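You operate a simulated robot arm through the tools that you are given. There is no shell and no other tool.

The job below is to be done with a simulated robot arm. You get a single attempt, and the scene is never put back.

Task
Get the desk ready: tray out of the locked middle drawer, drawer shut, round lamp and gauge on.
Fine: put the tray on the desk; leave the drawer unlocked. Where these are worked on the way, their far stop is far enough and under half their travel is too little: middle drawer.

The check looks at the end state, three seconds after you hand in, the way a careful person would. Anything else that was tipped, shoved, dropped, spilled or broken makes it a failure.

Robot
A 6-joint arm with a two-finger gripper, fixed in place. Base frame: the origin is at the foot of the arm, x ahead of it, y to its left, z up; the work surface is at about z = 760. Units: mm, degrees, N and s.
It reaches about 1298 mm from its shoulder. Its first joint turns from -149.0 to 149.0 degrees. Payload 1.57 kg.
The TCP is the grasp point between the finger pads, 21 mm short of the fingertips. In the tool frame z runs along the fingers and y along their closing line. Largest opening 70 mm; the body of the gripper starts 50 mm behind the TCP.
Orientation is that of the tool frame in the base frame, as [roll, pitch, yaw] about the fixed x, y, z axes, in that order (R = Rz(yaw) Ry(pitch) Rx(roll)). With the fingers straight down and closing along the base's y, the tool's x points along the base's -x, its y along +y and its z along -z.

Tools
- The arm moves only by the tool apply_moves. Its argument "targets" is a list of rows, each a list of 7 numbers: the opening in per cent of the stroke, from 0 (shut) to 100 (fully open), then the shift along the tool's x, y, z in units of 20 mm (1.0 is 20 mm), then the turn, a rotation vector about the tool's x, y, z in units of 8 degrees (1.0 is 8 degrees). In form: [[hand, dx, dy, dz, rx, ry, rz], ...]. A call has 1 to 20 rows; each row shifts and turns the commanded pose from where the row before left it, along the tool's axes as they then stand. A call with a number of a shift or a turn outside -1 to 1 is refused whole. Each row takes 0.2 s and may step no farther than 50 mm and 8.6 degrees from the row before; otherwise, or with a gripper value out of range, the whole call is refused. A pose out of reach is approached as far as the arm can. The call stops where the force on the tool passes 40 N (or 10 N more than at its start, if that is more) or the arm is blocked; 0.2 s more then pass. The fingers move at their own pace and stop on an object; they squeeze with about 30 N. The grip force told is the motor's: it shows also when the fingers shut on nothing. Time passes only in rows, and 0.2 s behind the last, so rows that do not move let the fingers close. The reply holds the time, the measured pose of the TCP, the force on the tool along the base axes, the opening and the grip force, in the units named above and with some noise, with the torque about the TCP (base axes, N m) and any sound that the robot's microphone picked up.
- Cameras (640 x 400 px; columns grow to the right, rows downward): "scene" is fixed at [221.2, -500.8, 1311.5]; the picture's right is [0.30, -0.95, 0.00], its down [-0.72, -0.23, -0.65] and it looks along [0.62, 0.19, -0.76] (base axes); focal length 214 px, centre (320, 200). "wrist" rides on the gripper at [79, 4, -81] in the tool frame; the picture's right is [-0.05, 1.00, 0.00], its down [-0.67, -0.04, -0.74] and it looks along [-0.74, -0.04, 0.67] (tool axes); focal length 256 px, centre (320, 200). There is no depth. A picture from a camera that has moved, and an enlarged one, comes with that camera's place and axes in the base frame and with its lens.
- camera(camera): a new picture of that camera. No time passes.
- lift_body(by): slides the trunk up (or, below 0, down) by that many mm; the arm rides with it, the base frame stays. It gives what a move gives, with no picture.
- close_up(camera, box): a new picture of the part [left, top, right, bottom] of that camera's present view, enlarged. No time passes.
- hand_in(): hands the job in; it is judged then, once.

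Nothing tells you positions but the pictures and the camera data. Unless the task says otherwise, let go and move clear before handing in.

The tools are called as a command line: name --pt "numbers of a row" for each row, then --argument value for the rest, lists and objects as JSON in quotes. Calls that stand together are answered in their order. apply_moves: Moves the arm, as the interface text tells. Its arguments: {"type":"object","properties":{"targets":{"type":"array","items":{"type":"array","items":{"type":"number"}}}},"required":["targets"]} The other tools are called the same way: lift_body (by) slides the trunk up or down; camera (camera) takes a picture; close_up (camera, box) takes an enlarged picture of a part of a camera's view; hand_in () hands the job in.

At the start:

```text
clock: 0.0
position: [668.7, -98.6, 1103.1]
tcp_rot: [180.0, 0.0, -180.0]
wrist_force: [0.5, -0.4, -0.1]
torque: [0.0, 0.0, 0.01]
finger_gap: 70.0
finger_force: 0.1
trunk travel left (down, up): [-784.0, 186.0]
```

scene: 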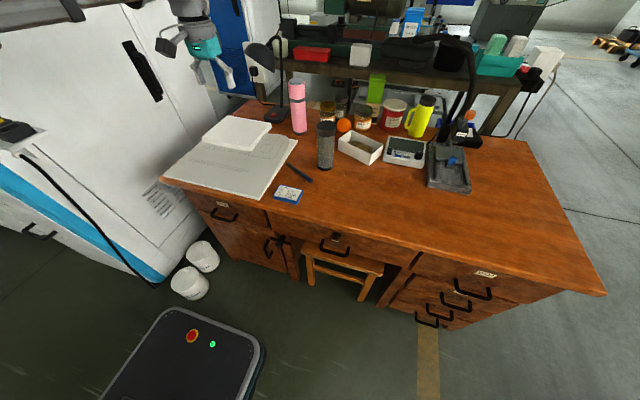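
wrist: 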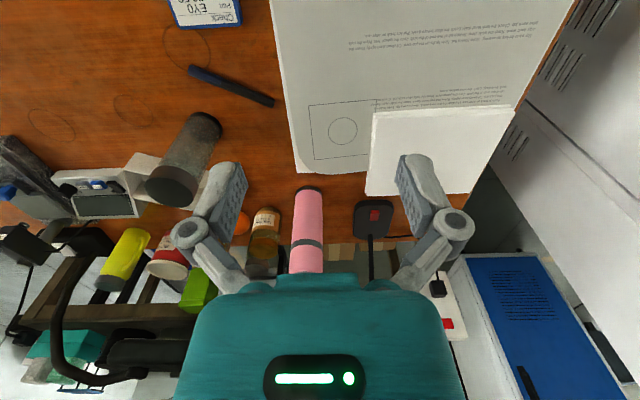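

I see a desk with drawers, two lamps and a gauge-like device, with the arm above the desk. I will look closer at the drawers, lamps and items before moving.

close_up --camera "scene" --box '[180, 180, 400, 318]'

close_up --camera "scene" --box '[320, 80, 500, 192]'

close_up --camera "scene" --box '[230, 20, 350, 140]'

close_up --camera "scene" --box '[360, 210, 620, 372]'

close_up --camera "scene" --box '[380, 20, 500, 140]'

close_up --camera "wrist" --box '[0, 100, 260, 262]'

```text
2.90 times, centred on (290, 249) of scene
camera zoom: at [221.2, -500.8, 1311.5], right [0.3, -0.95, 0.0], down [-0.72, -0.23, -0.65], along [0.62, 0.19, -0.76], focal length 622 px, centre (407, 58)
```

zoom: 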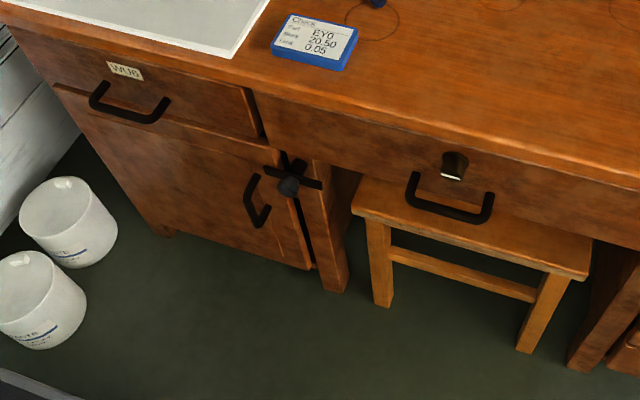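

```text
3.56 times, centred on (410, 136) of scene
camera zoom: at [221.2, -500.8, 1311.5], right [0.3, -0.95, 0.0], down [-0.72, -0.23, -0.65], along [0.62, 0.19, -0.76], focal length 763 px, centre (0, 428)
```

zoom: 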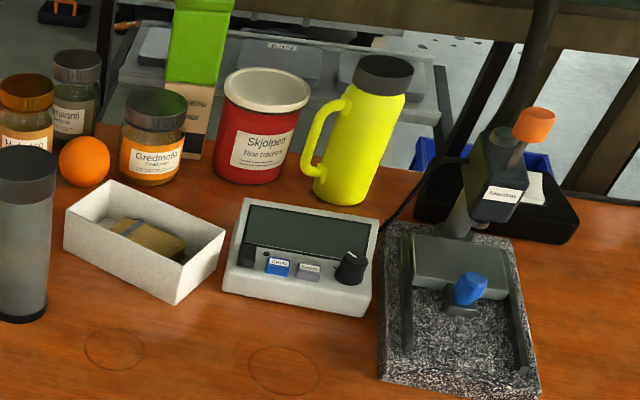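

```text
3.33 times, centred on (290, 80) of scene
camera zoom: at [221.2, -500.8, 1311.5], right [0.3, -0.95, 0.0], down [-0.72, -0.23, -0.65], along [0.62, 0.19, -0.76], focal length 715 px, centre (420, 600)
```

zoom: 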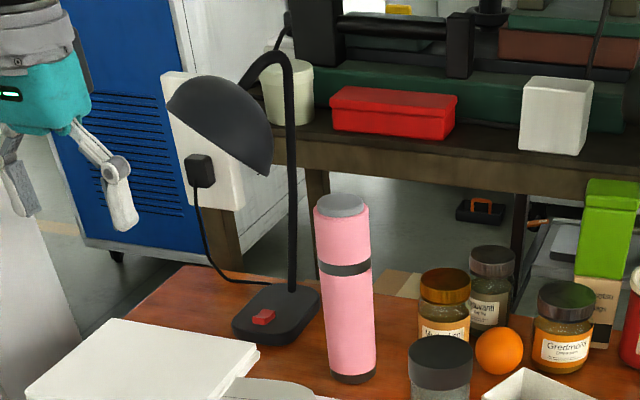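

```text
2.46 times, centred on (490, 291) of scene
camera zoom: at [221.2, -500.8, 1311.5], right [0.3, -0.95, 0.0], down [-0.72, -0.23, -0.65], along [0.62, 0.19, -0.76], focal length 528 px, centre (-98, -24)
```

zoom: 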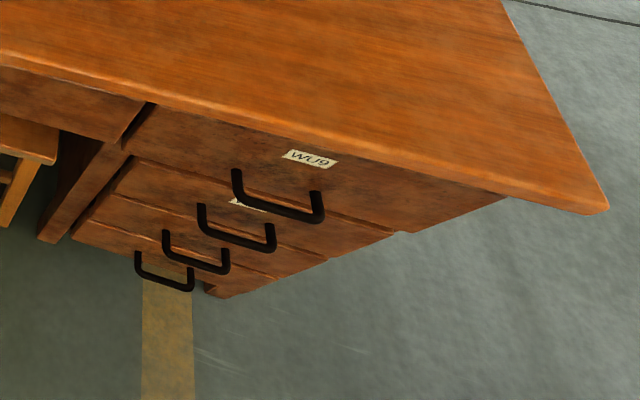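

```text
3.33 times, centred on (440, 80) of scene
camera zoom: at [221.2, -500.8, 1311.5], right [0.3, -0.95, 0.0], down [-0.72, -0.23, -0.65], along [0.62, 0.19, -0.76], focal length 715 px, centre (-80, 600)
```

zoom: 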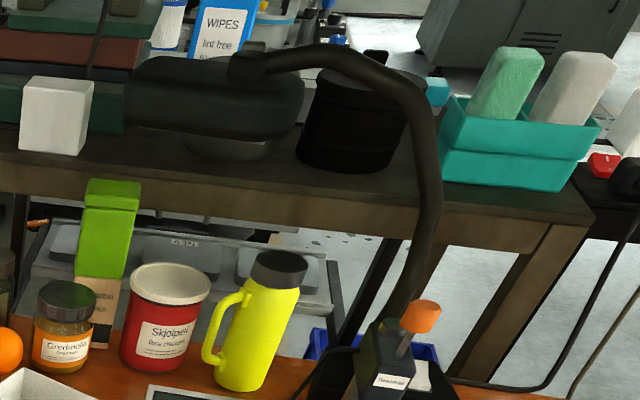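

```text
2.46 times, centred on (130, 181) of wrist
camera zoom: at [586.7, -94.4, 1185.7], right [0.05, 1.0, 0.0], down [0.67, -0.04, 0.74], along [0.74, -0.04, -0.67], focal length 630 px, centre (788, 247)
```

zoom: 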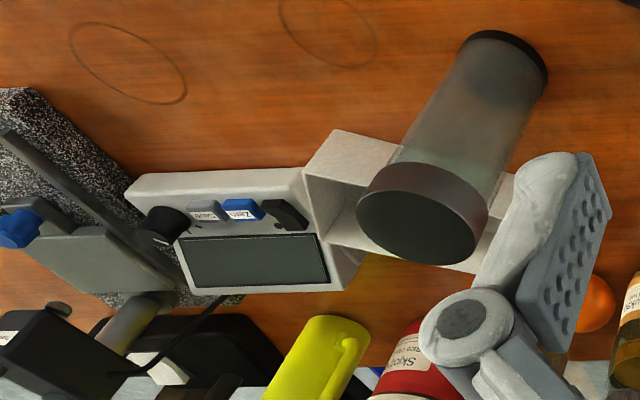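

I see the middle drawer with a brass lock above its handle, a dome lamp with a red switch on its base, and a gauge with a screen and several controls. I'll zoom in further on the lock and controls to learn how they work.

close_up --camera "scene" --box '[310, 220, 366, 255]'

close_up --camera "scene" --box '[256, 225, 312, 260]'

close_up --camera "scene" --box '[380, 130, 436, 165]'

close_up --camera "scene" --box '[240, 95, 296, 130]'

close_up --camera "scene" --box '[425, 100, 489, 140]'

close_up --camera "scene" --box '[160, 110, 320, 210]'

close_up --camera "wrist" --box '[40, 160, 152, 230]'

close_up --camera "scene" --box '[320, 120, 400, 170]'

```text
11.43 times, centred on (338, 238) of scene
camera zoom: at [221.2, -500.8, 1311.5], right [0.3, -0.95, 0.0], down [-0.72, -0.23, -0.65], along [0.62, 0.19, -0.76], focal length 2451 px, centre (114, -229)
```

zoom: 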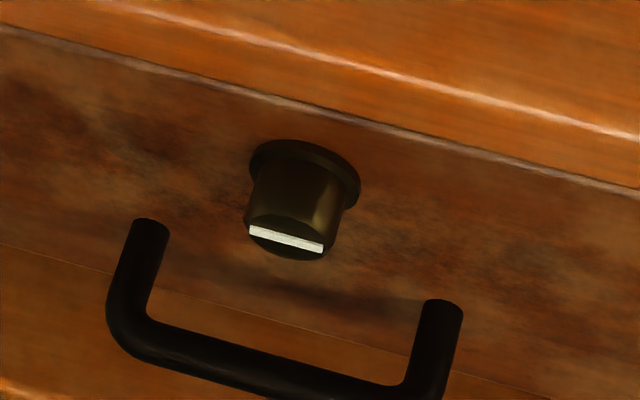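

```text
11.43 times, centred on (284, 242) of scene
camera zoom: at [221.2, -500.8, 1311.5], right [0.3, -0.95, 0.0], down [-0.72, -0.23, -0.65], along [0.62, 0.19, -0.76], focal length 2451 px, centre (731, -286)
```

zoom: 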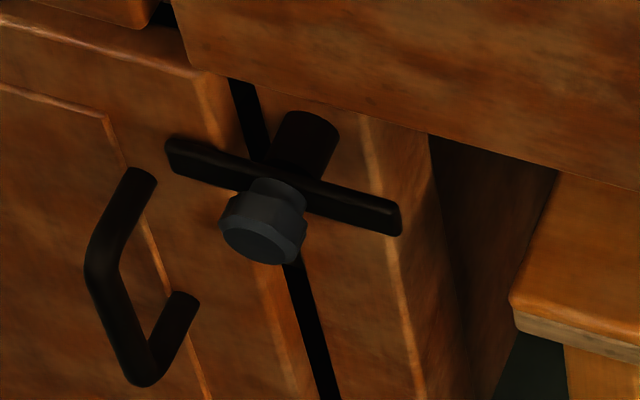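

```text
11.43 times, centred on (408, 148) of scene
camera zoom: at [221.2, -500.8, 1311.5], right [0.3, -0.95, 0.0], down [-0.72, -0.23, -0.65], along [0.62, 0.19, -0.76], focal length 2451 px, centre (-686, 800)
```

zoom: 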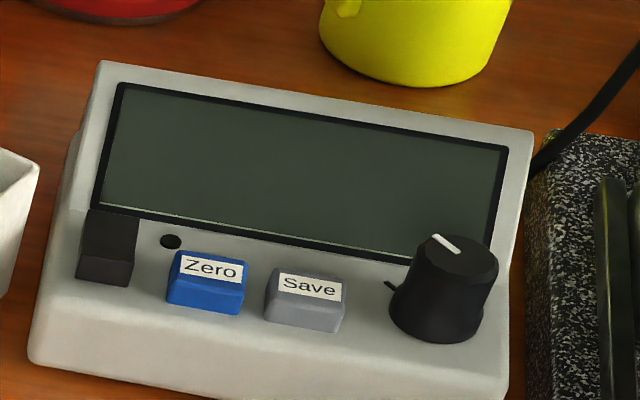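

```text
11.43 times, centred on (268, 112) of scene
camera zoom: at [221.2, -500.8, 1311.5], right [0.3, -0.95, 0.0], down [-0.72, -0.23, -0.65], along [0.62, 0.19, -0.76], focal length 2451 px, centre (914, 1200)
```

zoom: 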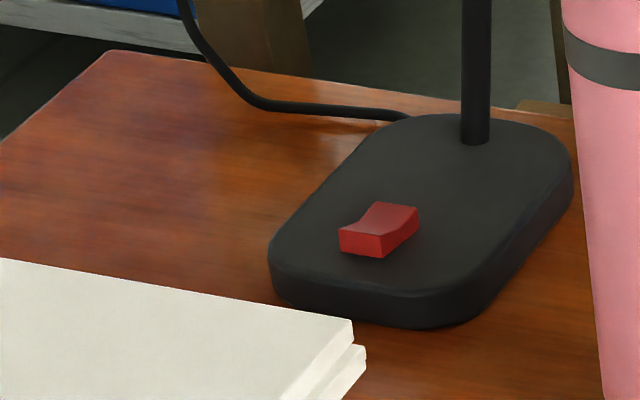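

```text
10.00 times, centred on (457, 120) of scene
camera zoom: at [221.2, -500.8, 1311.5], right [0.3, -0.95, 0.0], down [-0.72, -0.23, -0.65], along [0.62, 0.19, -0.76], focal length 2145 px, centre (-1050, 1000)
```

zoom: 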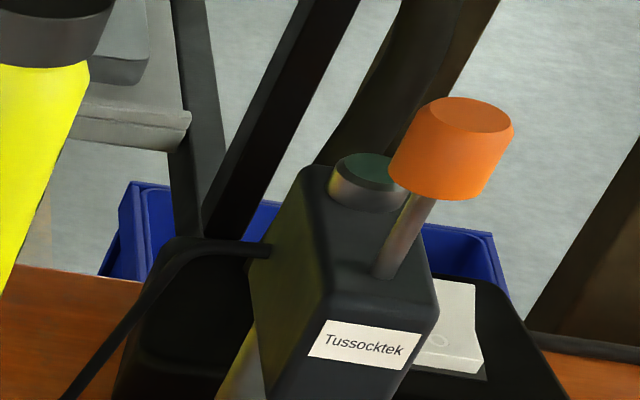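

```text
4.00 times, centred on (240, 160) of scene
camera zoom: at [221.2, -500.8, 1311.5], right [0.3, -0.95, 0.0], down [-0.72, -0.23, -0.65], along [0.62, 0.19, -0.76], focal length 858 px, centre (640, 360)
```

zoom: 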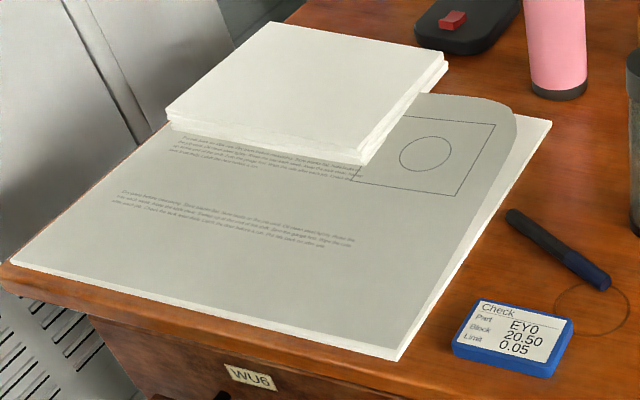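

```text
5.71 times, centred on (96, 195) of wrist
camera zoom: at [586.7, -94.4, 1185.7], right [0.05, 1.0, 0.0], down [0.67, -0.04, 0.74], along [0.74, -0.04, -0.67], focal length 1463 px, centre (1600, 229)
```

zoom: 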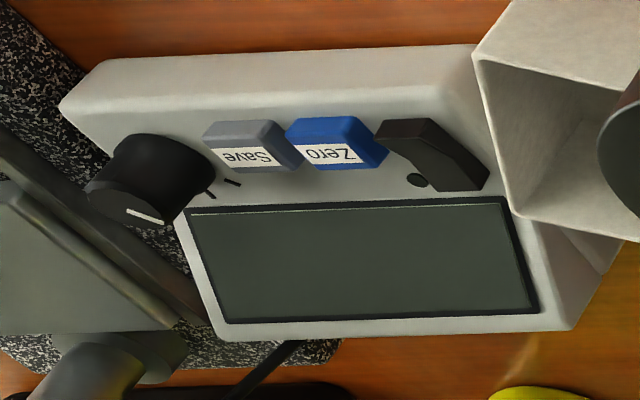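

```text
8.00 times, centred on (360, 145) of scene
camera zoom: at [221.2, -500.8, 1311.5], right [0.3, -0.95, 0.0], down [-0.72, -0.23, -0.65], along [0.62, 0.19, -0.76], focal length 1716 px, centre (0, 640)
```

zoom: 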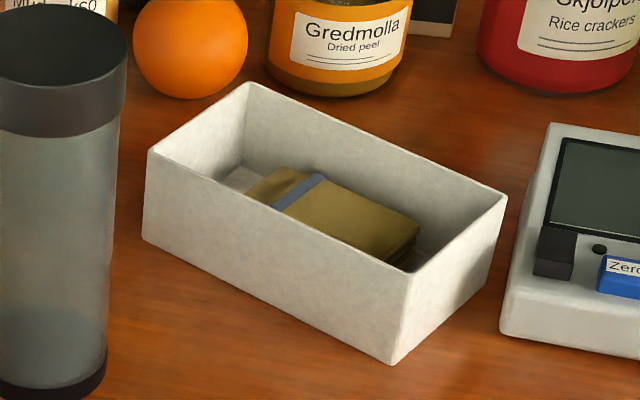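

The lock is a brass turn-knob above the middle drawer handle; the lamp has a red rocker on its base and the gauge a black rocker beside an unlit LED. I'll zoom the wrist view on the lamp switch and the other items before moving.

close_up --camera "wrist" --box '[330, 180, 426, 240]'

close_up --camera "wrist" --box '[180, 170, 480, 358]'

close_up --camera "scene" --box '[160, 0, 320, 100]'

close_up --camera "scene" --box '[410, 130, 490, 200]'

```text
6.67 times, centred on (378, 210) of wrist
camera zoom: at [586.7, -94.4, 1185.7], right [0.05, 1.0, 0.0], down [0.67, -0.04, 0.74], along [0.74, -0.04, -0.67], focal length 1707 px, centre (-67, 133)
```

zoom: 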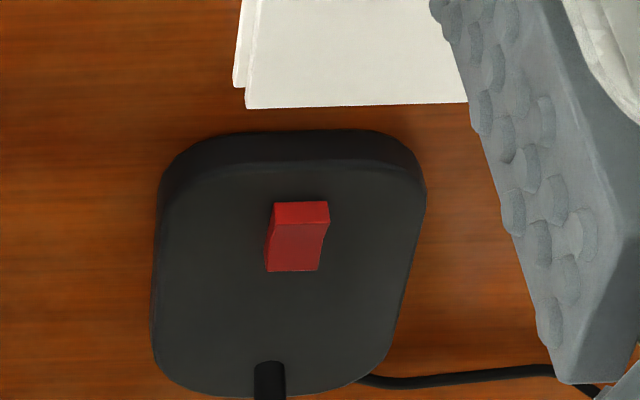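

```text
2.13 times, centred on (330, 264) of wrist
camera zoom: at [586.7, -94.4, 1185.7], right [0.05, 1.0, 0.0], down [0.67, -0.04, 0.74], along [0.74, -0.04, -0.67], focal length 545 px, centre (299, 64)
```

zoom: 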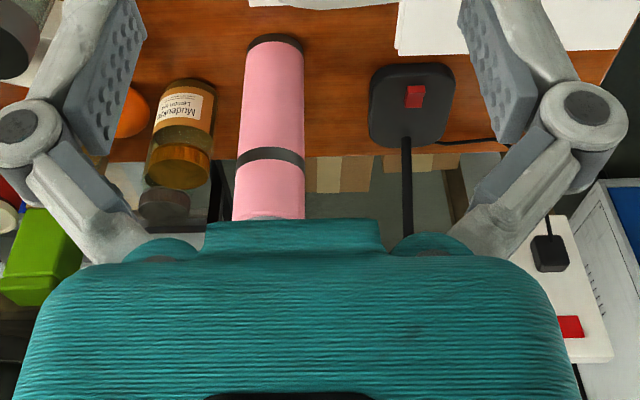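

```text
4.00 times, centred on (240, 50) of scene
camera zoom: at [221.2, -500.8, 1311.5], right [0.3, -0.95, 0.0], down [-0.72, -0.23, -0.65], along [0.62, 0.19, -0.76], focal length 858 px, centre (640, 800)
```

zoom: 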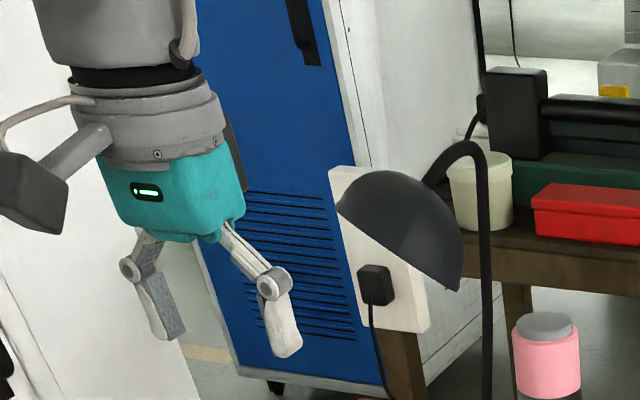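

```text
5.71 times, centred on (450, 165) of scene
camera zoom: at [221.2, -500.8, 1311.5], right [0.3, -0.95, 0.0], down [-0.72, -0.23, -0.65], along [0.62, 0.19, -0.76], focal length 1226 px, centre (-423, 400)
```

zoom: 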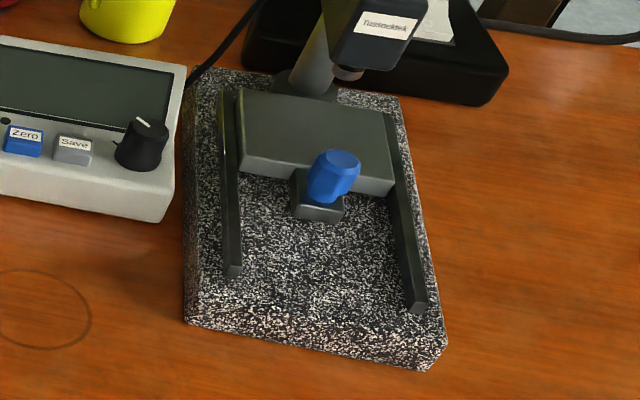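

The lamp switch is near (1090, 12), the gauge switch near (955, -556), and the lock near (600, -441, 646) on the desk front. I'll first pull the arm back clear of the desk edge.

apply_moves --pt "100 0.9 -1 0 0 0 0" --pt "100 0.9 -1 0 0 0 0" --pt "100 0.9 -1 0 0 0 0" --pt "100 0.9 -1 0 0 0 0" --pt "100 0.9 -1 0 0 0 0" --pt "100 0.9 -1 0 0 0 0" --pt "100 0.9 -1 0 0 0 0" --pt "100 0.9 -1 0 0 0 0" --pt "100 0.9 -1 0 0 0 0" --pt "100 0.9 -1 0 0 0 0" --pt "100 0.9 -1 0 0 0 0" --pt "100 0.9 -1 0 0 0 0" --pt "100 0.9 -1 0 0 0 0" --pt "100 0.9 -1 0 0 0 0"

```text
clock: 3.0
position: [414.4, -380.2, 1103.9]
tcp_rot: [180.0, 0.0, 180.0]
wrist_force: [0.5, -0.4, -0.4]
torque: [-0.04, -0.03, 0.02]
finger_gap: 70.1
finger_force: 0.0
trunk travel left (down, up): [-784.0, 186.0]
```

The arm is now in front of the desk edge at (414, -380). Next I turn the gripper about its own axis so that the wrist camera will be on top when the fingers point at the drawer.

apply_moves --pt "100 0 0 0 0 0 1" --pt "100 0 0 0 0 0 1" --pt "100 0 0 0 0 0 1" --pt "100 0 0 0 0 0 1" --pt "100 0 0 0 0 0 1" --pt "100 0 0 0 0 0 1" --pt "100 0 0 0 0 0 1" --pt "100 0 0 0 0 0 1" --pt "100 0 0 0 0 0 1" --pt "100 0 0 0 0 0 1" --pt "100 0 0 0 0 0 1" --pt "100 0 0 0 0 0 1" --pt "100 0 0 0 0 0 1" --pt "100 0 0 0 0 0 1" --pt "100 0 0 0 0 0 1" --pt "100 0 0 0 0 0 1" --pt "100 0 0 0 0 0 1" --pt "100 0 0 0 0 0 1" --pt "100 0 0 0 0 0 1" --pt "100 0 0 0 0 0 1"

camera --camera "scene"

```text
clock: 7.2
position: [416.0, -379.1, 1103.1]
tcp_rot: [-180.0, 0.0, 19.9]
wrist_force: [-0.4, 0.8, -1.3]
torque: [-0.02, 0.0, -0.04]
finger_gap: 70.0
finger_force: 0.1
trunk travel left (down, up): [-784.0, 186.0]
```

```text
taken
```

scene: 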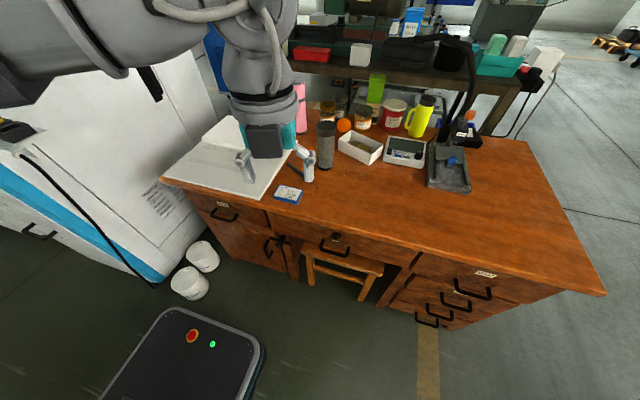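

The gripper has turned to yaw 20°. I finish the turn, move slightly forward and tilt the fingers to point horizontally at the desk.

apply_moves --pt "100 0 0 0 0 0 1" --pt "100 0 0 0 0 0 1" --pt "100 0 0 0 0 0 0.5" --pt "100 1 1 0 0 0 0" --pt "100 1 1 0 0 0 0" --pt "100 1 1 0 0 0 0" --pt "100 1 0 0 0 0 0" --pt "100 0 0 0 0 1 0" --pt "100 0 0 0 0 1 0" --pt "100 0 0 0 0 1 0" --pt "100 0 0 0 0 1 0" --pt "100 0 0 0 0 1 0" --pt "100 0 0 0 0 1 0"

camera --camera "wrist"

camera --camera "scene"

```text
clock: 10.0
position: [495.9, -438.1, 1165.2]
tcp_rot: [180.0, -48.1, 0.0]
wrist_force: [0.5, -0.6, 0.4]
torque: [-0.01, 0.0, -0.03]
finger_gap: 69.8
finger_force: 0.0
out of reach, approached as far as the arm can: row 9, 10, 11, 12, 13
trunk travel left (down, up): [-784.0, 186.0]
```

```text
taken
camera wrist: at [486.5, -442.8, 1279.8], right [-0.04, -1.0, -0.04], down [-1.0, 0.04, 0.0], along [0.0, 0.04, -1.0], focal length 256 px, centre (320, 200)
```

wrist: 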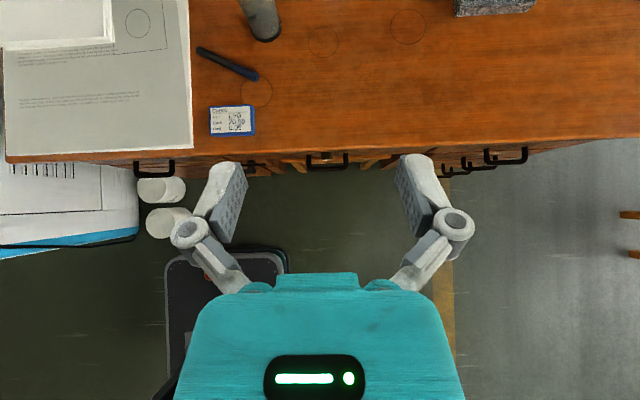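

```text
taken
```

scene: 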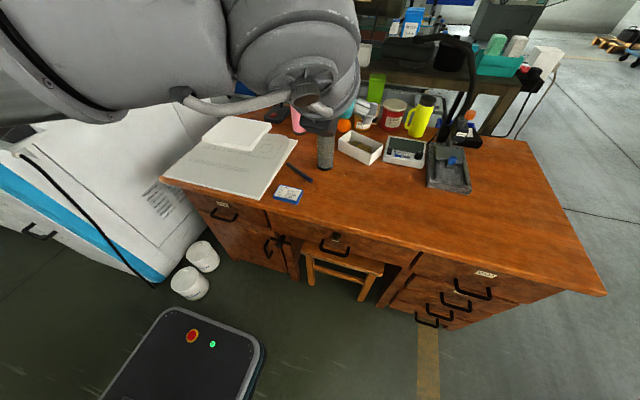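

The fingers are tilted 48° and the arm was out of reach while folded this high. I move straight down in front of the desk to give the arm more room.

apply_moves --pt "100 -0.743 0 0.669 0 0 0" --pt "100 -0.743 0 0.669 0 0 0" --pt "100 -0.743 0 0.669 0 0 0" --pt "100 -0.743 0 0.669 0 0 0" --pt "100 -0.743 0 0.669 0 0 0" --pt "100 -0.743 0 0.669 0 0 0" --pt "100 -0.743 0 0.669 0 0 0" --pt "100 -0.743 0 0.669 0 0 0"

```text
clock: 11.8
position: [495.2, -439.1, 1163.7]
tcp_rot: [180.0, -48.1, 0.1]
wrist_force: [-0.3, 0.5, 0.6]
torque: [-0.02, 0.01, 0.0]
finger_gap: 69.9
finger_force: 0.1
out of reach, approached as far as the arm can: row 1, 2, 3, 4, 5, 6, 7, 8
trunk travel left (down, up): [-784.0, 186.0]
```

Going down by the arm alone is blocked at this posture, so I lower the trunk, which carries the arm down in front of the desk.

lift_body --by -250

camera --camera "scene"

camera --camera "wrist"

```text
clock: 14.4
position: [496.0, -438.4, 914.4]
tcp_rot: [179.9, -48.0, -0.1]
wrist_force: [-0.6, 0.1, -0.3]
torque: [-0.02, 0.01, -0.02]
finger_gap: 70.0
finger_force: 0.1
trunk travel left (down, up): [-534.0, 436.0]
```

```text
taken
```

scene: 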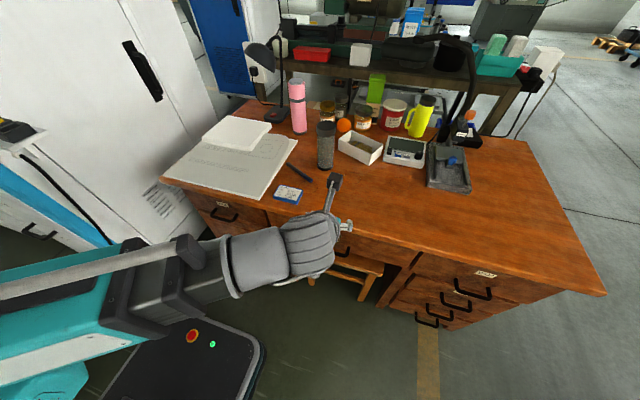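

```text
taken
camera wrist: at [486.8, -443.0, 1029.4], right [-0.04, -1.0, -0.04], down [-1.0, 0.04, 0.0], along [0.0, 0.04, -1.0], focal length 256 px, centre (320, 200)
```

wrist: 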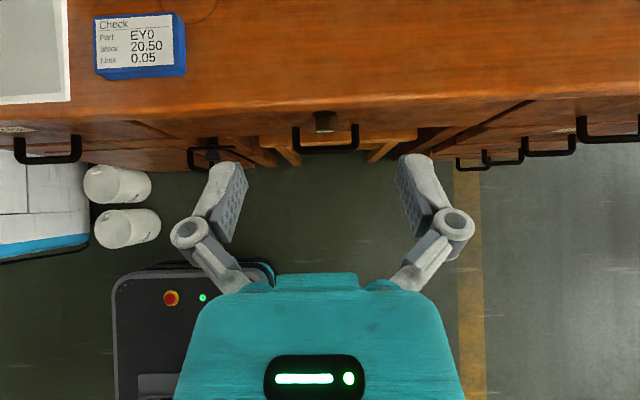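

I now see the drawer front from above: lock near y=-445, handle bar near x=565. I lower the trunk further to bring the camera nearer to lock height.

lift_body --by -180

camera --camera "scene"

camera --camera "wrist"

```text
clock: 16.4
position: [495.9, -437.8, 734.4]
tcp_rot: [180.0, -48.0, 0.0]
wrist_force: [0.8, -0.1, 0.1]
torque: [-0.02, 0.02, -0.01]
finger_gap: 70.0
finger_force: 0.0
trunk travel left (down, up): [-354.0, 616.0]
```

```text
taken
```

scene: 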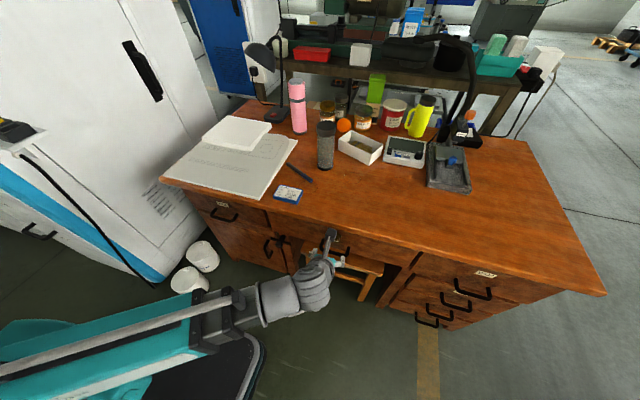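

```text
taken
camera wrist: at [486.8, -443.0, 849.4], right [-0.04, -1.0, -0.04], down [-1.0, 0.04, 0.0], along [0.0, 0.04, -1.0], focal length 256 px, centre (320, 200)
```

wrist: 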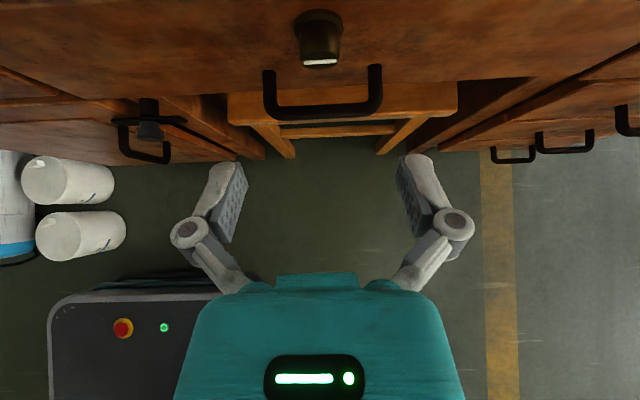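

The lock and handle are now clearly in the wrist view. I'll zoom in on the lock's face.

close_up --camera "wrist" --box '[272, 0, 368, 60]'

close_up --camera "wrist" --box '[220, 0, 430, 131]'

close_up --camera "wrist" --box '[100, 80, 196, 170]'

```text
6.67 times, centred on (320, 30) of wrist
camera zoom: at [486.8, -443.0, 849.4], right [-0.04, -1.0, -0.04], down [-1.0, 0.04, 0.0], along [0.0, 0.04, -1.0], focal length 1707 px, centre (320, 1333)
```

zoom: 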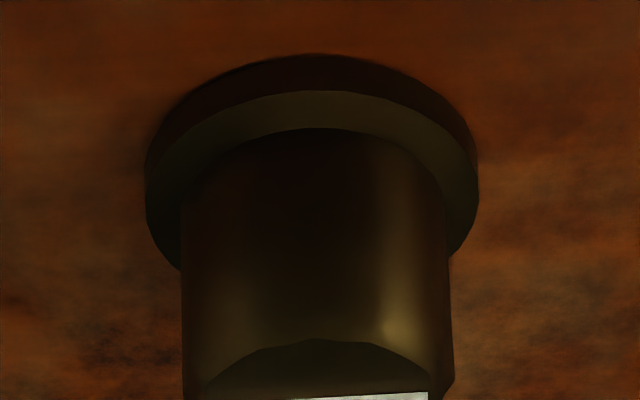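

```text
3.05 times, centred on (325, 66) of wrist
camera zoom: at [486.8, -443.0, 849.4], right [-0.04, -1.0, -0.04], down [-1.0, 0.04, 0.0], along [0.0, 0.04, -1.0], focal length 780 px, centre (305, 610)
```

zoom: 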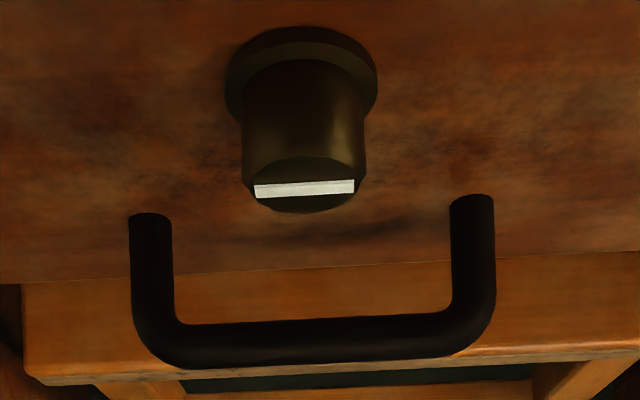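

```text
4.44 times, centred on (148, 125) of wrist
camera zoom: at [486.8, -443.0, 849.4], right [-0.04, -1.0, -0.04], down [-1.0, 0.04, 0.0], along [0.0, 0.04, -1.0], focal length 1138 px, centre (1084, 533)
```

zoom: 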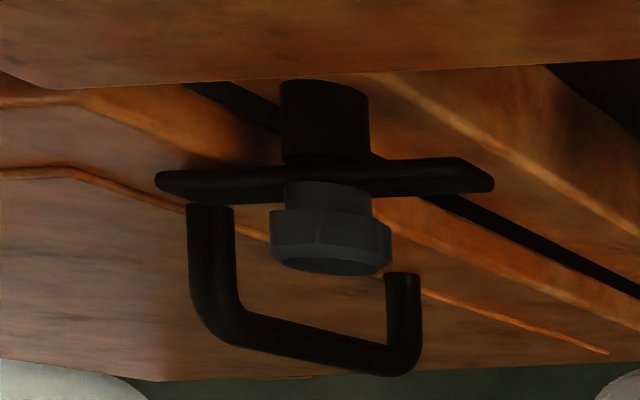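

The lock is a knob about 30 mm across at roughly (588, -443, 665) with the bar about 40 mm below it. I lower the trunk more, then tilt the fingers to horizontal.

lift_body --by -200

apply_moves --pt "100 0 0 0 0 1 0" --pt "100 0 0 0 0 1 0" --pt "100 0 0 0 0 1 0" --pt "100 0 0 0 0 1 0" --pt "100 0 0 0 0 1 0" --pt "100 0 0 0 0 0.25 0"

camera --camera "scene"

camera --camera "wrist"

```text
clock: 18.6
position: [495.3, -438.2, 534.2]
tcp_rot: [179.9, -47.9, -0.1]
wrist_force: [-0.5, 0.1, -0.2]
torque: [0.01, 0.02, -0.02]
finger_gap: 70.2
finger_force: 0.2
trunk travel left (down, up): [-154.0, 816.0]
```

```text
clock: 19.9
position: [495.0, -439.0, 658.4]
tcp_rot: [167.9, -90.0, 12.0]
wrist_force: [-0.3, 0.7, -0.1]
torque: [-0.02, -0.02, -0.01]
finger_gap: 70.1
finger_force: 0.0
out of reach, approached as far as the arm can: row 1, 2, 3, 4, 5, 6
trunk travel left (down, up): [-154.0, 816.0]
```

```text
taken
```

scene: 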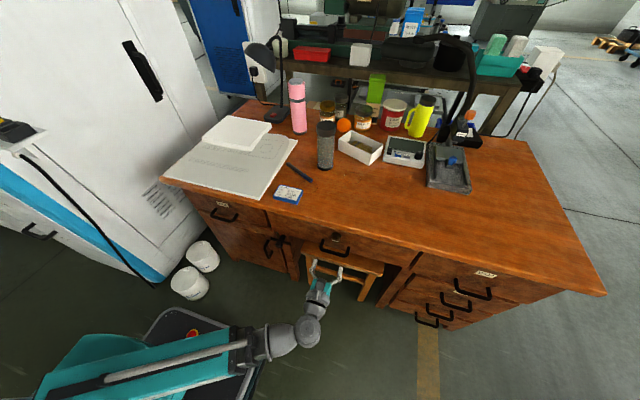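

```text
taken
camera wrist: at [412.8, -443.2, 739.9], right [0.0, -1.0, -0.05], down [-0.75, 0.04, -0.66], along [0.67, 0.04, -0.75], focal length 256 px, centre (320, 200)
```

wrist: 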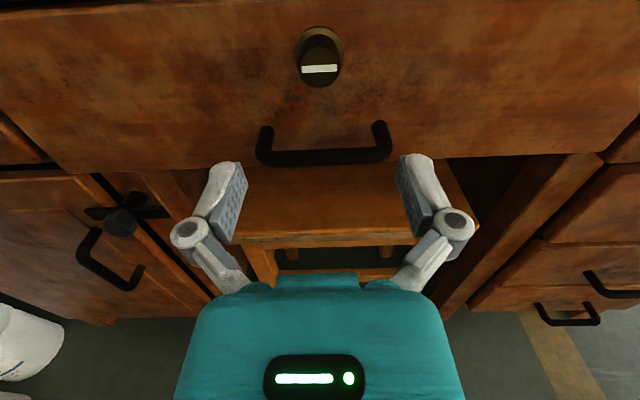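

The fingers now point straight at the drawer front with the lock in view above the handle. I'll zoom in to measure the knob and handle.

close_up --camera "wrist" --box '[240, 0, 400, 100]'

close_up --camera "wrist" --box '[220, 90, 420, 215]'

```text
4.00 times, centred on (320, 50) of wrist
camera zoom: at [412.8, -443.2, 739.9], right [0.0, -1.0, -0.05], down [-0.75, 0.04, -0.66], along [0.67, 0.04, -0.75], focal length 1024 px, centre (320, 800)
```

zoom: 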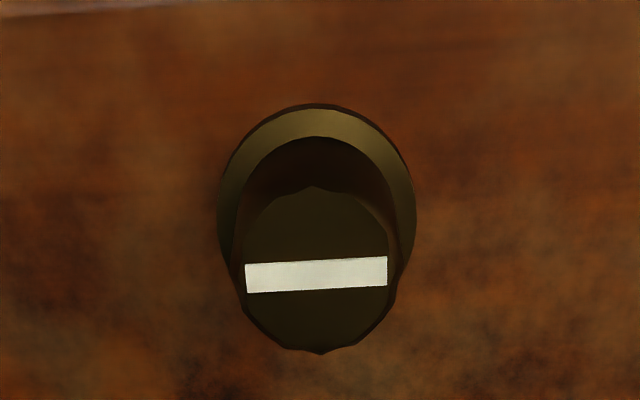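

```text
3.20 times, centred on (320, 152) of wrist
camera zoom: at [412.8, -443.2, 739.9], right [0.0, -1.0, -0.05], down [-0.75, 0.04, -0.66], along [0.67, 0.04, -0.75], focal length 819 px, centre (320, 352)
```

zoom: 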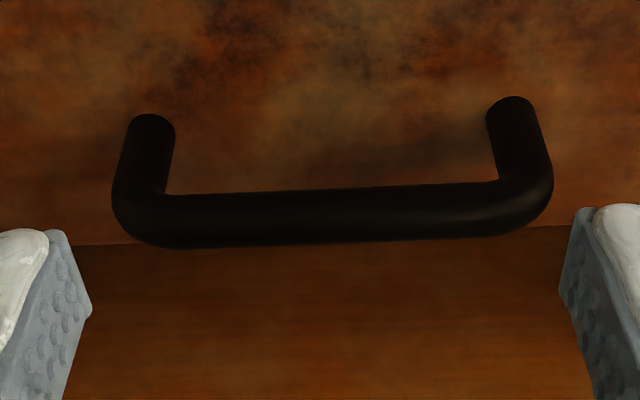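

Triangulating the two views puts the knob face at about (582, -439.5, 674) and the handle bar at (567, -440, 615). I make a small upward step to line up with the knob and see how the arm responds.

apply_moves --pt "80 0.8 0 0.5 0 0 0" --pt "80 0 0 0 0 0 0"

```text
clock: 20.6
position: [504.8, -439.7, 659.1]
tcp_rot: [8.4, -89.9, 171.5]
wrist_force: [-0.3, 0.6, -0.4]
torque: [0.01, -0.02, -0.02]
finger_gap: 55.9
finger_force: 0.0
out of reach, approached as far as the arm can: row 1
trunk travel left (down, up): [-154.0, 816.0]
```

The arm moved 10 mm forward but its height stayed at 659. I'll test with a few upward steps.

apply_moves --pt "80 0.5 0 0 0 0 0" --pt "80 0.5 0 0 0 0 0"

```text
clock: 21.1
position: [505.1, -438.4, 660.2]
tcp_rot: [-168.4, -89.9, -11.5]
wrist_force: [0.2, 0.0, -0.7]
torque: [-0.04, 0.01, 0.0]
finger_gap: 56.0
finger_force: 0.0
out of reach, approached as far as the arm can: row 1, 2
trunk travel left (down, up): [-154.0, 816.0]
```

Height still does not respond, so the commanded pose may be sitting lower than what the arm can reach. I step up further in free space in front of the desk and watch.

apply_moves --pt "80 1 0 0 0 0 0" --pt "80 1 0 0 0 0 0" --pt "80 1 0 0 0 0 0" --pt "80 1 0 0 0 0 0" --pt "80 1 0 0 0 0 0"

```text
clock: 22.4
position: [504.9, -438.4, 658.5]
tcp_rot: [10.9, -90.0, 169.0]
wrist_force: [0.0, 0.2, -1.2]
torque: [0.01, 0.01, 0.0]
finger_gap: 56.0
finger_force: 0.0
out of reach, approached as far as the arm can: row 1, 2, 3, 4, 5
trunk travel left (down, up): [-154.0, 816.0]
```

No change yet, which fits a commanded pose still well below. I keep stepping up in free space, in one longer batch.

apply_moves --pt "80 1 0 0 0 0 0" --pt "80 1 0 0 0 0 0" --pt "80 1 0 0 0 0 0" --pt "80 1 0 0 0 0 0" --pt "80 1 0 0 0 0 0" --pt "80 1 0 0 0 0 0" --pt "80 1 0 0 0 0 0" --pt "80 1 0 0 0 0 0" --pt "80 1 0 0 0 0 0" --pt "80 1 0 0 0 0 0"

```text
clock: 24.6
position: [504.4, -438.4, 659.1]
tcp_rot: [-166.2, -90.0, -13.7]
wrist_force: [0.4, 0.3, 0.6]
torque: [0.03, 0.03, 0.02]
finger_gap: 56.0
finger_force: 0.0
out of reach, approached as far as the arm can: row 1, 2, 3, 4, 5, 6, 7, 8, 9, 10
trunk travel left (down, up): [-154.0, 816.0]
```

Still at 659; a few more steps will decide whether the command catches up.

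apply_moves --pt "80 1 0 0 0 0 0" --pt "80 1 0 0 0 0 0" --pt "80 1 0 0 0 0 0"

```text
clock: 25.4
position: [505.0, -438.2, 659.8]
tcp_rot: [-166.8, -89.9, -13.2]
wrist_force: [-0.3, 0.5, -0.9]
torque: [0.01, 0.0, 0.02]
finger_gap: 55.9
finger_force: 0.1
out of reach, approached as far as the arm can: row 1, 2, 3
trunk travel left (down, up): [-154.0, 816.0]
```

Stepping up doesn't move it at all. I test the opposite way: a small step down and a little forward.

apply_moves --pt "80 -0.5 0 0 0 0 0" --pt "80 -0.5 0 0.5 0 0 0"

```text
clock: 25.9
position: [514.8, -439.4, 659.8]
tcp_rot: [176.6, -89.9, 3.4]
wrist_force: [-0.4, 0.2, -0.6]
torque: [0.01, -0.01, 0.04]
finger_gap: 55.9
finger_force: 0.0
out of reach, approached as far as the arm can: row 1, 2
trunk travel left (down, up): [-154.0, 816.0]
```

The height never changes with arm moves, so the arm is a level (SCARA-like) arm and height comes only from the trunk. I raise the trunk 15 mm to bring the fingers level with the knob.

lift_body --by 14.5

apply_moves --pt "70 0 0.05 1 0 0 0" --pt "70 0 0 0.25 0 0 0" --pt "70 0 0 0 0 0 0"

camera --camera "wrist"

camera --camera "scene"

```text
clock: 26.6
position: [515.6, -439.2, 674.0]
tcp_rot: [175.2, -90.0, 4.6]
wrist_force: [-0.6, 0.6, 0.4]
torque: [-0.01, 0.0, -0.01]
finger_gap: 56.2
finger_force: 0.0
trunk travel left (down, up): [-169.0, 801.0]
```

```text
clock: 27.4
position: [538.7, -441.5, 673.7]
tcp_rot: [171.9, -89.9, 8.1]
wrist_force: [-0.3, -0.5, 0.3]
torque: [-0.01, -0.01, -0.01]
finger_gap: 48.9
finger_force: 0.0
trunk travel left (down, up): [-169.0, 801.0]
```

```text
taken
camera wrist: at [457.3, -445.1, 754.4], right [0.0, -1.0, -0.05], down [-0.75, 0.04, -0.67], along [0.67, 0.04, -0.74], focal length 256 px, centre (320, 200)
```

wrist: 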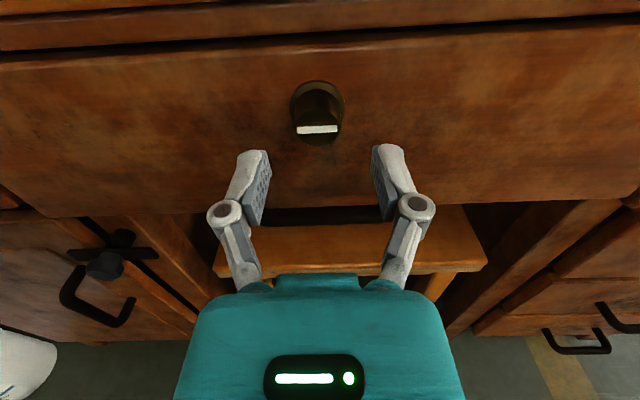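

```text
taken
```

scene: 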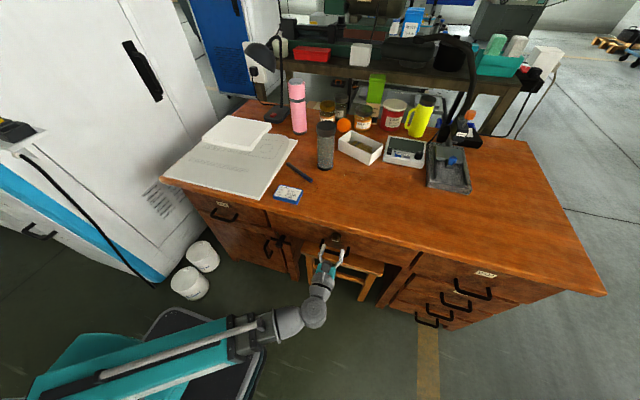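

The gripper is level with the knob and slightly off in y by 2 mm. I advance around the knob and close gently.

apply_moves --pt "70 0 -0.1 1 0 0 0" --pt "70 0 0 1 0 0 0" --pt "70 0 0 0.15 0 0 0" --pt "70 0 0 0 0 0 0"

camera --camera "wrist"

```text
clock: 28.4
position: [582.3, -439.0, 673.8]
tcp_rot: [177.3, -89.9, 2.7]
wrist_force: [0.6, 0.7, -0.1]
torque: [-0.01, -0.01, 0.0]
finger_gap: 49.2
finger_force: 0.0
trunk travel left (down, up): [-169.0, 801.0]
```

```text
taken
camera wrist: at [500.7, -442.9, 754.3], right [0.0, -1.0, -0.05], down [-0.75, 0.04, -0.66], along [0.67, 0.04, -0.75], focal length 256 px, centre (320, 200)
```

wrist: 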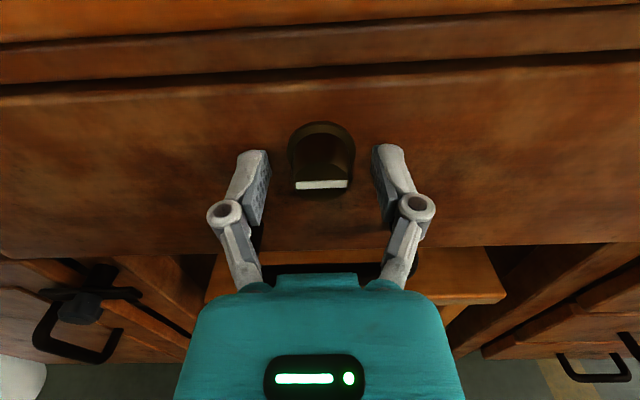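

The fingers straddle the knob. I close on it.

apply_moves --pt "0 0 0 0 0 0 0" --pt "0 0 0 0 0 0 0" --pt "0 0 0 0 0 0 0"

camera --camera "wrist"

```text
clock: 29.2
position: [582.9, -439.0, 675.6]
tcp_rot: [-2.1, -90.0, -177.9]
wrist_force: [-10.8, -4.7, -1.9]
torque: [-0.01, 0.28, -0.18]
finger_gap: 26.6
finger_force: 31.9
trunk travel left (down, up): [-169.0, 801.0]
```

```text
taken
camera wrist: at [499.9, -443.4, 754.3], right [0.0, -1.0, -0.05], down [-0.75, 0.04, -0.66], along [0.67, 0.04, -0.75], focal length 256 px, centre (320, 200)
```

wrist: 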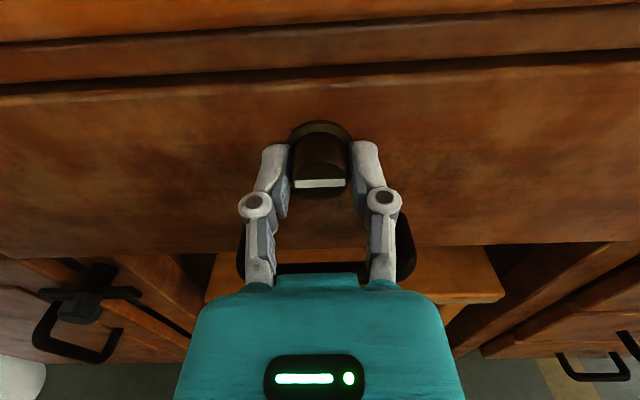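

The knob is gripped with a 26.6 mm gap. I try turning it clockwise (seen from the front) a little and watch the torque.

apply_moves --pt "0 0 0 0 0 0 0.6" --pt "0 0 0 0 0 0 0.6"

camera --camera "wrist"

```text
clock: 29.8
position: [582.7, -439.1, 673.1]
tcp_rot: [-90.1, -80.3, -90.0]
wrist_force: [-11.1, -11.3, 2.7]
torque: [-0.47, 0.02, -0.18]
finger_gap: 26.7
finger_force: 31.9
trunk travel left (down, up): [-169.0, 801.0]
```

```text
taken
camera wrist: at [499.6, -456.6, 752.9], right [0.0, -0.98, -0.22], down [-0.74, 0.15, -0.65], along [0.67, 0.16, -0.73], focal length 256 px, centre (320, 200)
```

wrist: 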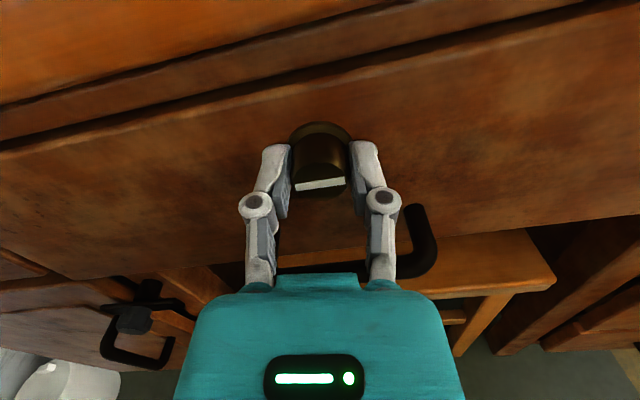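

A resisting torque of about 0.47 Nm appeared. I'll zoom to see whether the mark turned with the gripper or slipped.

close_up --camera "wrist" --box '[272, 110, 368, 210]'

close_up --camera "scene" --box '[310, 220, 366, 255]'

```text
4.00 times, centred on (320, 160) of wrist
camera zoom: at [499.6, -456.6, 752.9], right [0.0, -0.98, -0.22], down [-0.74, 0.15, -0.65], along [0.67, 0.16, -0.73], focal length 1024 px, centre (320, 360)
```

zoom: 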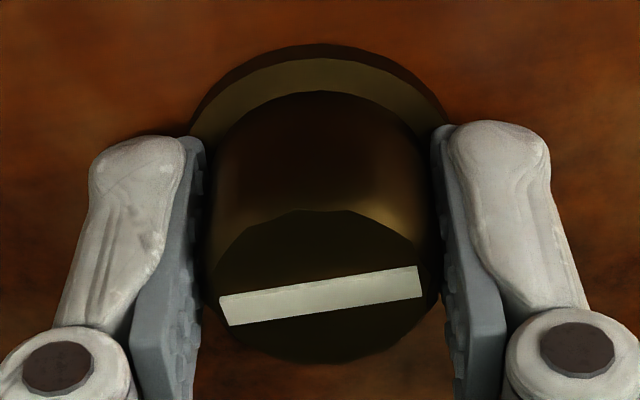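

```text
11.43 times, centred on (338, 238) of scene
camera zoom: at [221.2, -500.8, 1311.5], right [0.3, -0.95, 0.0], down [-0.72, -0.23, -0.65], along [0.62, 0.19, -0.76], focal length 2451 px, centre (114, -229)
```

zoom: 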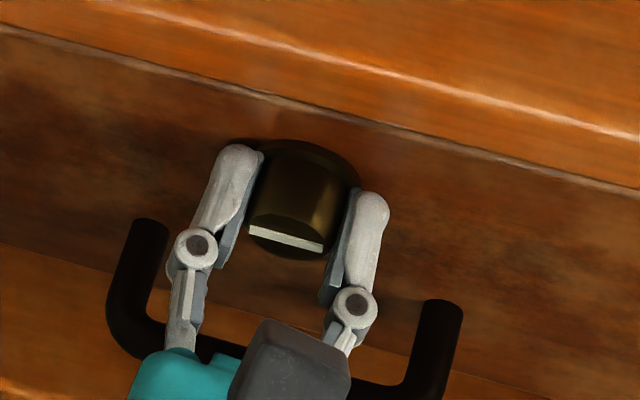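

The knob did not turn clockwise; the fingers slipped about 10°. I try the other direction.

apply_moves --pt "0 0 0 0 0 0 -0.6" --pt "0 0 0 0 0 0 -0.6" --pt "0 0 0 0 0 0 -0.6" --pt "0 0 0 0 0 0 -0.6" --pt "0 0 0 0 0 0 -0.6"

close_up --camera "scene" --box '[310, 220, 366, 255]'

close_up --camera "wrist" --box '[272, 110, 368, 210]'

```text
clock: 31.0
position: [583.3, -438.7, 673.7]
tcp_rot: [90.0, -75.6, 89.9]
wrist_force: [2.9, -16.9, 10.3]
torque: [0.0, -0.95, 0.0]
finger_gap: 26.4
finger_force: 31.5
trunk travel left (down, up): [-169.0, 801.0]
```

```text
11.43 times, centred on (338, 238) of scene
camera zoom: at [221.2, -500.8, 1311.5], right [0.3, -0.95, 0.0], down [-0.72, -0.23, -0.65], along [0.62, 0.19, -0.76], focal length 2451 px, centre (114, -229)
```

zoom: 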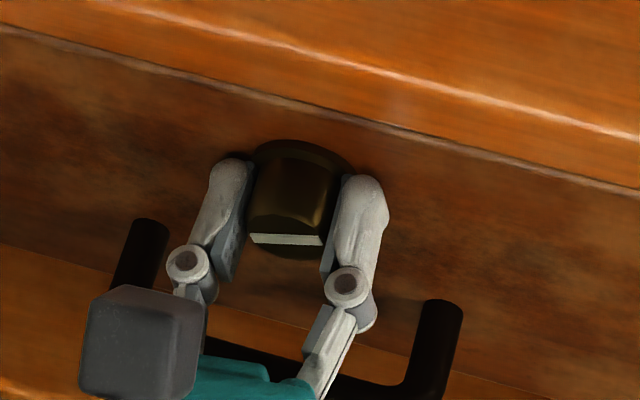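

```text
4.00 times, centred on (320, 160) of wrist
camera zoom: at [499.6, -423.6, 753.2], right [0.0, -0.98, 0.2], down [-0.75, -0.13, -0.65], along [0.67, -0.15, -0.73], focal length 1024 px, centre (320, 360)
```

zoom: 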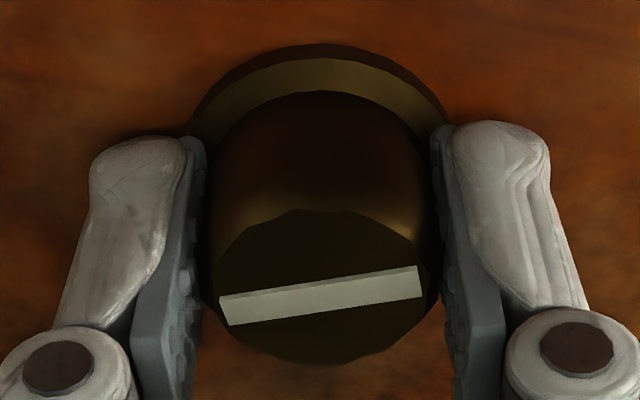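

The knob now turns freely counter-clockwise with the gripper (about 24° so far). I keep turning toward 90°.

apply_moves --pt "0 0 0 0 0 0 -1" --pt "0 0 0 0 0 0 -1" --pt "0 0 0 0 0 0 -1" --pt "0 0 0 0 0 0 -1" --pt "0 0 0 0 0 0 -1" --pt "0 0 0 0 0 0 -1" --pt "0 0 0 0 0 0 -1"

close_up --camera "scene" --box '[310, 220, 366, 255]'

close_up --camera "wrist" --box '[272, 110, 368, 210]'

```text
clock: 32.6
position: [582.6, -439.3, 674.3]
tcp_rot: [90.0, -19.4, 89.7]
wrist_force: [-3.2, -18.5, 14.9]
torque: [-0.03, -0.36, -0.57]
finger_gap: 26.6
finger_force: 32.4
trunk travel left (down, up): [-169.0, 801.0]
```

```text
11.43 times, centred on (338, 238) of scene
camera zoom: at [221.2, -500.8, 1311.5], right [0.3, -0.95, 0.0], down [-0.72, -0.23, -0.65], along [0.62, 0.19, -0.76], focal length 2451 px, centre (114, -229)
```

zoom: 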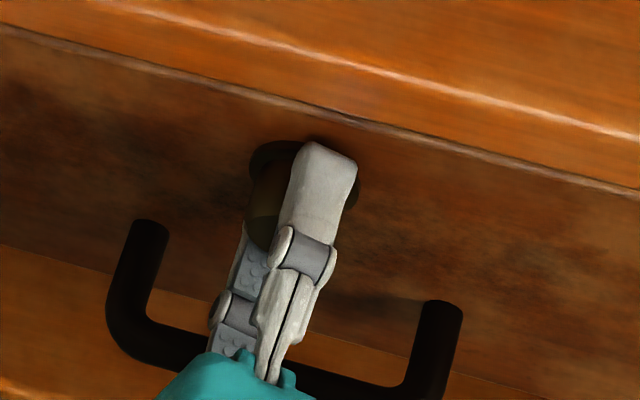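

```text
4.00 times, centred on (320, 160) of wrist
camera zoom: at [499.5, -365.7, 705.8], right [0.0, -0.38, 0.92], down [-0.75, -0.61, -0.25], along [0.66, -0.69, -0.29], focal length 1024 px, centre (320, 360)
```

zoom: 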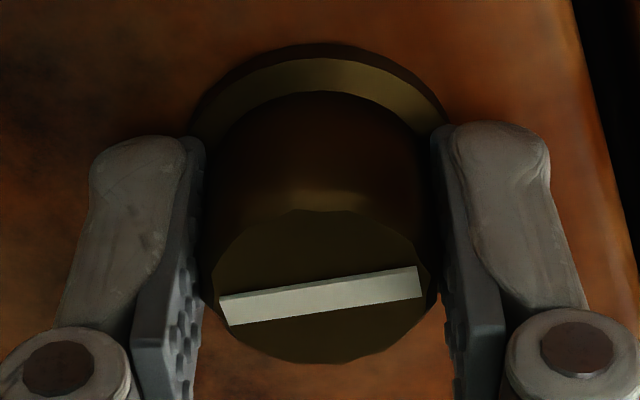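

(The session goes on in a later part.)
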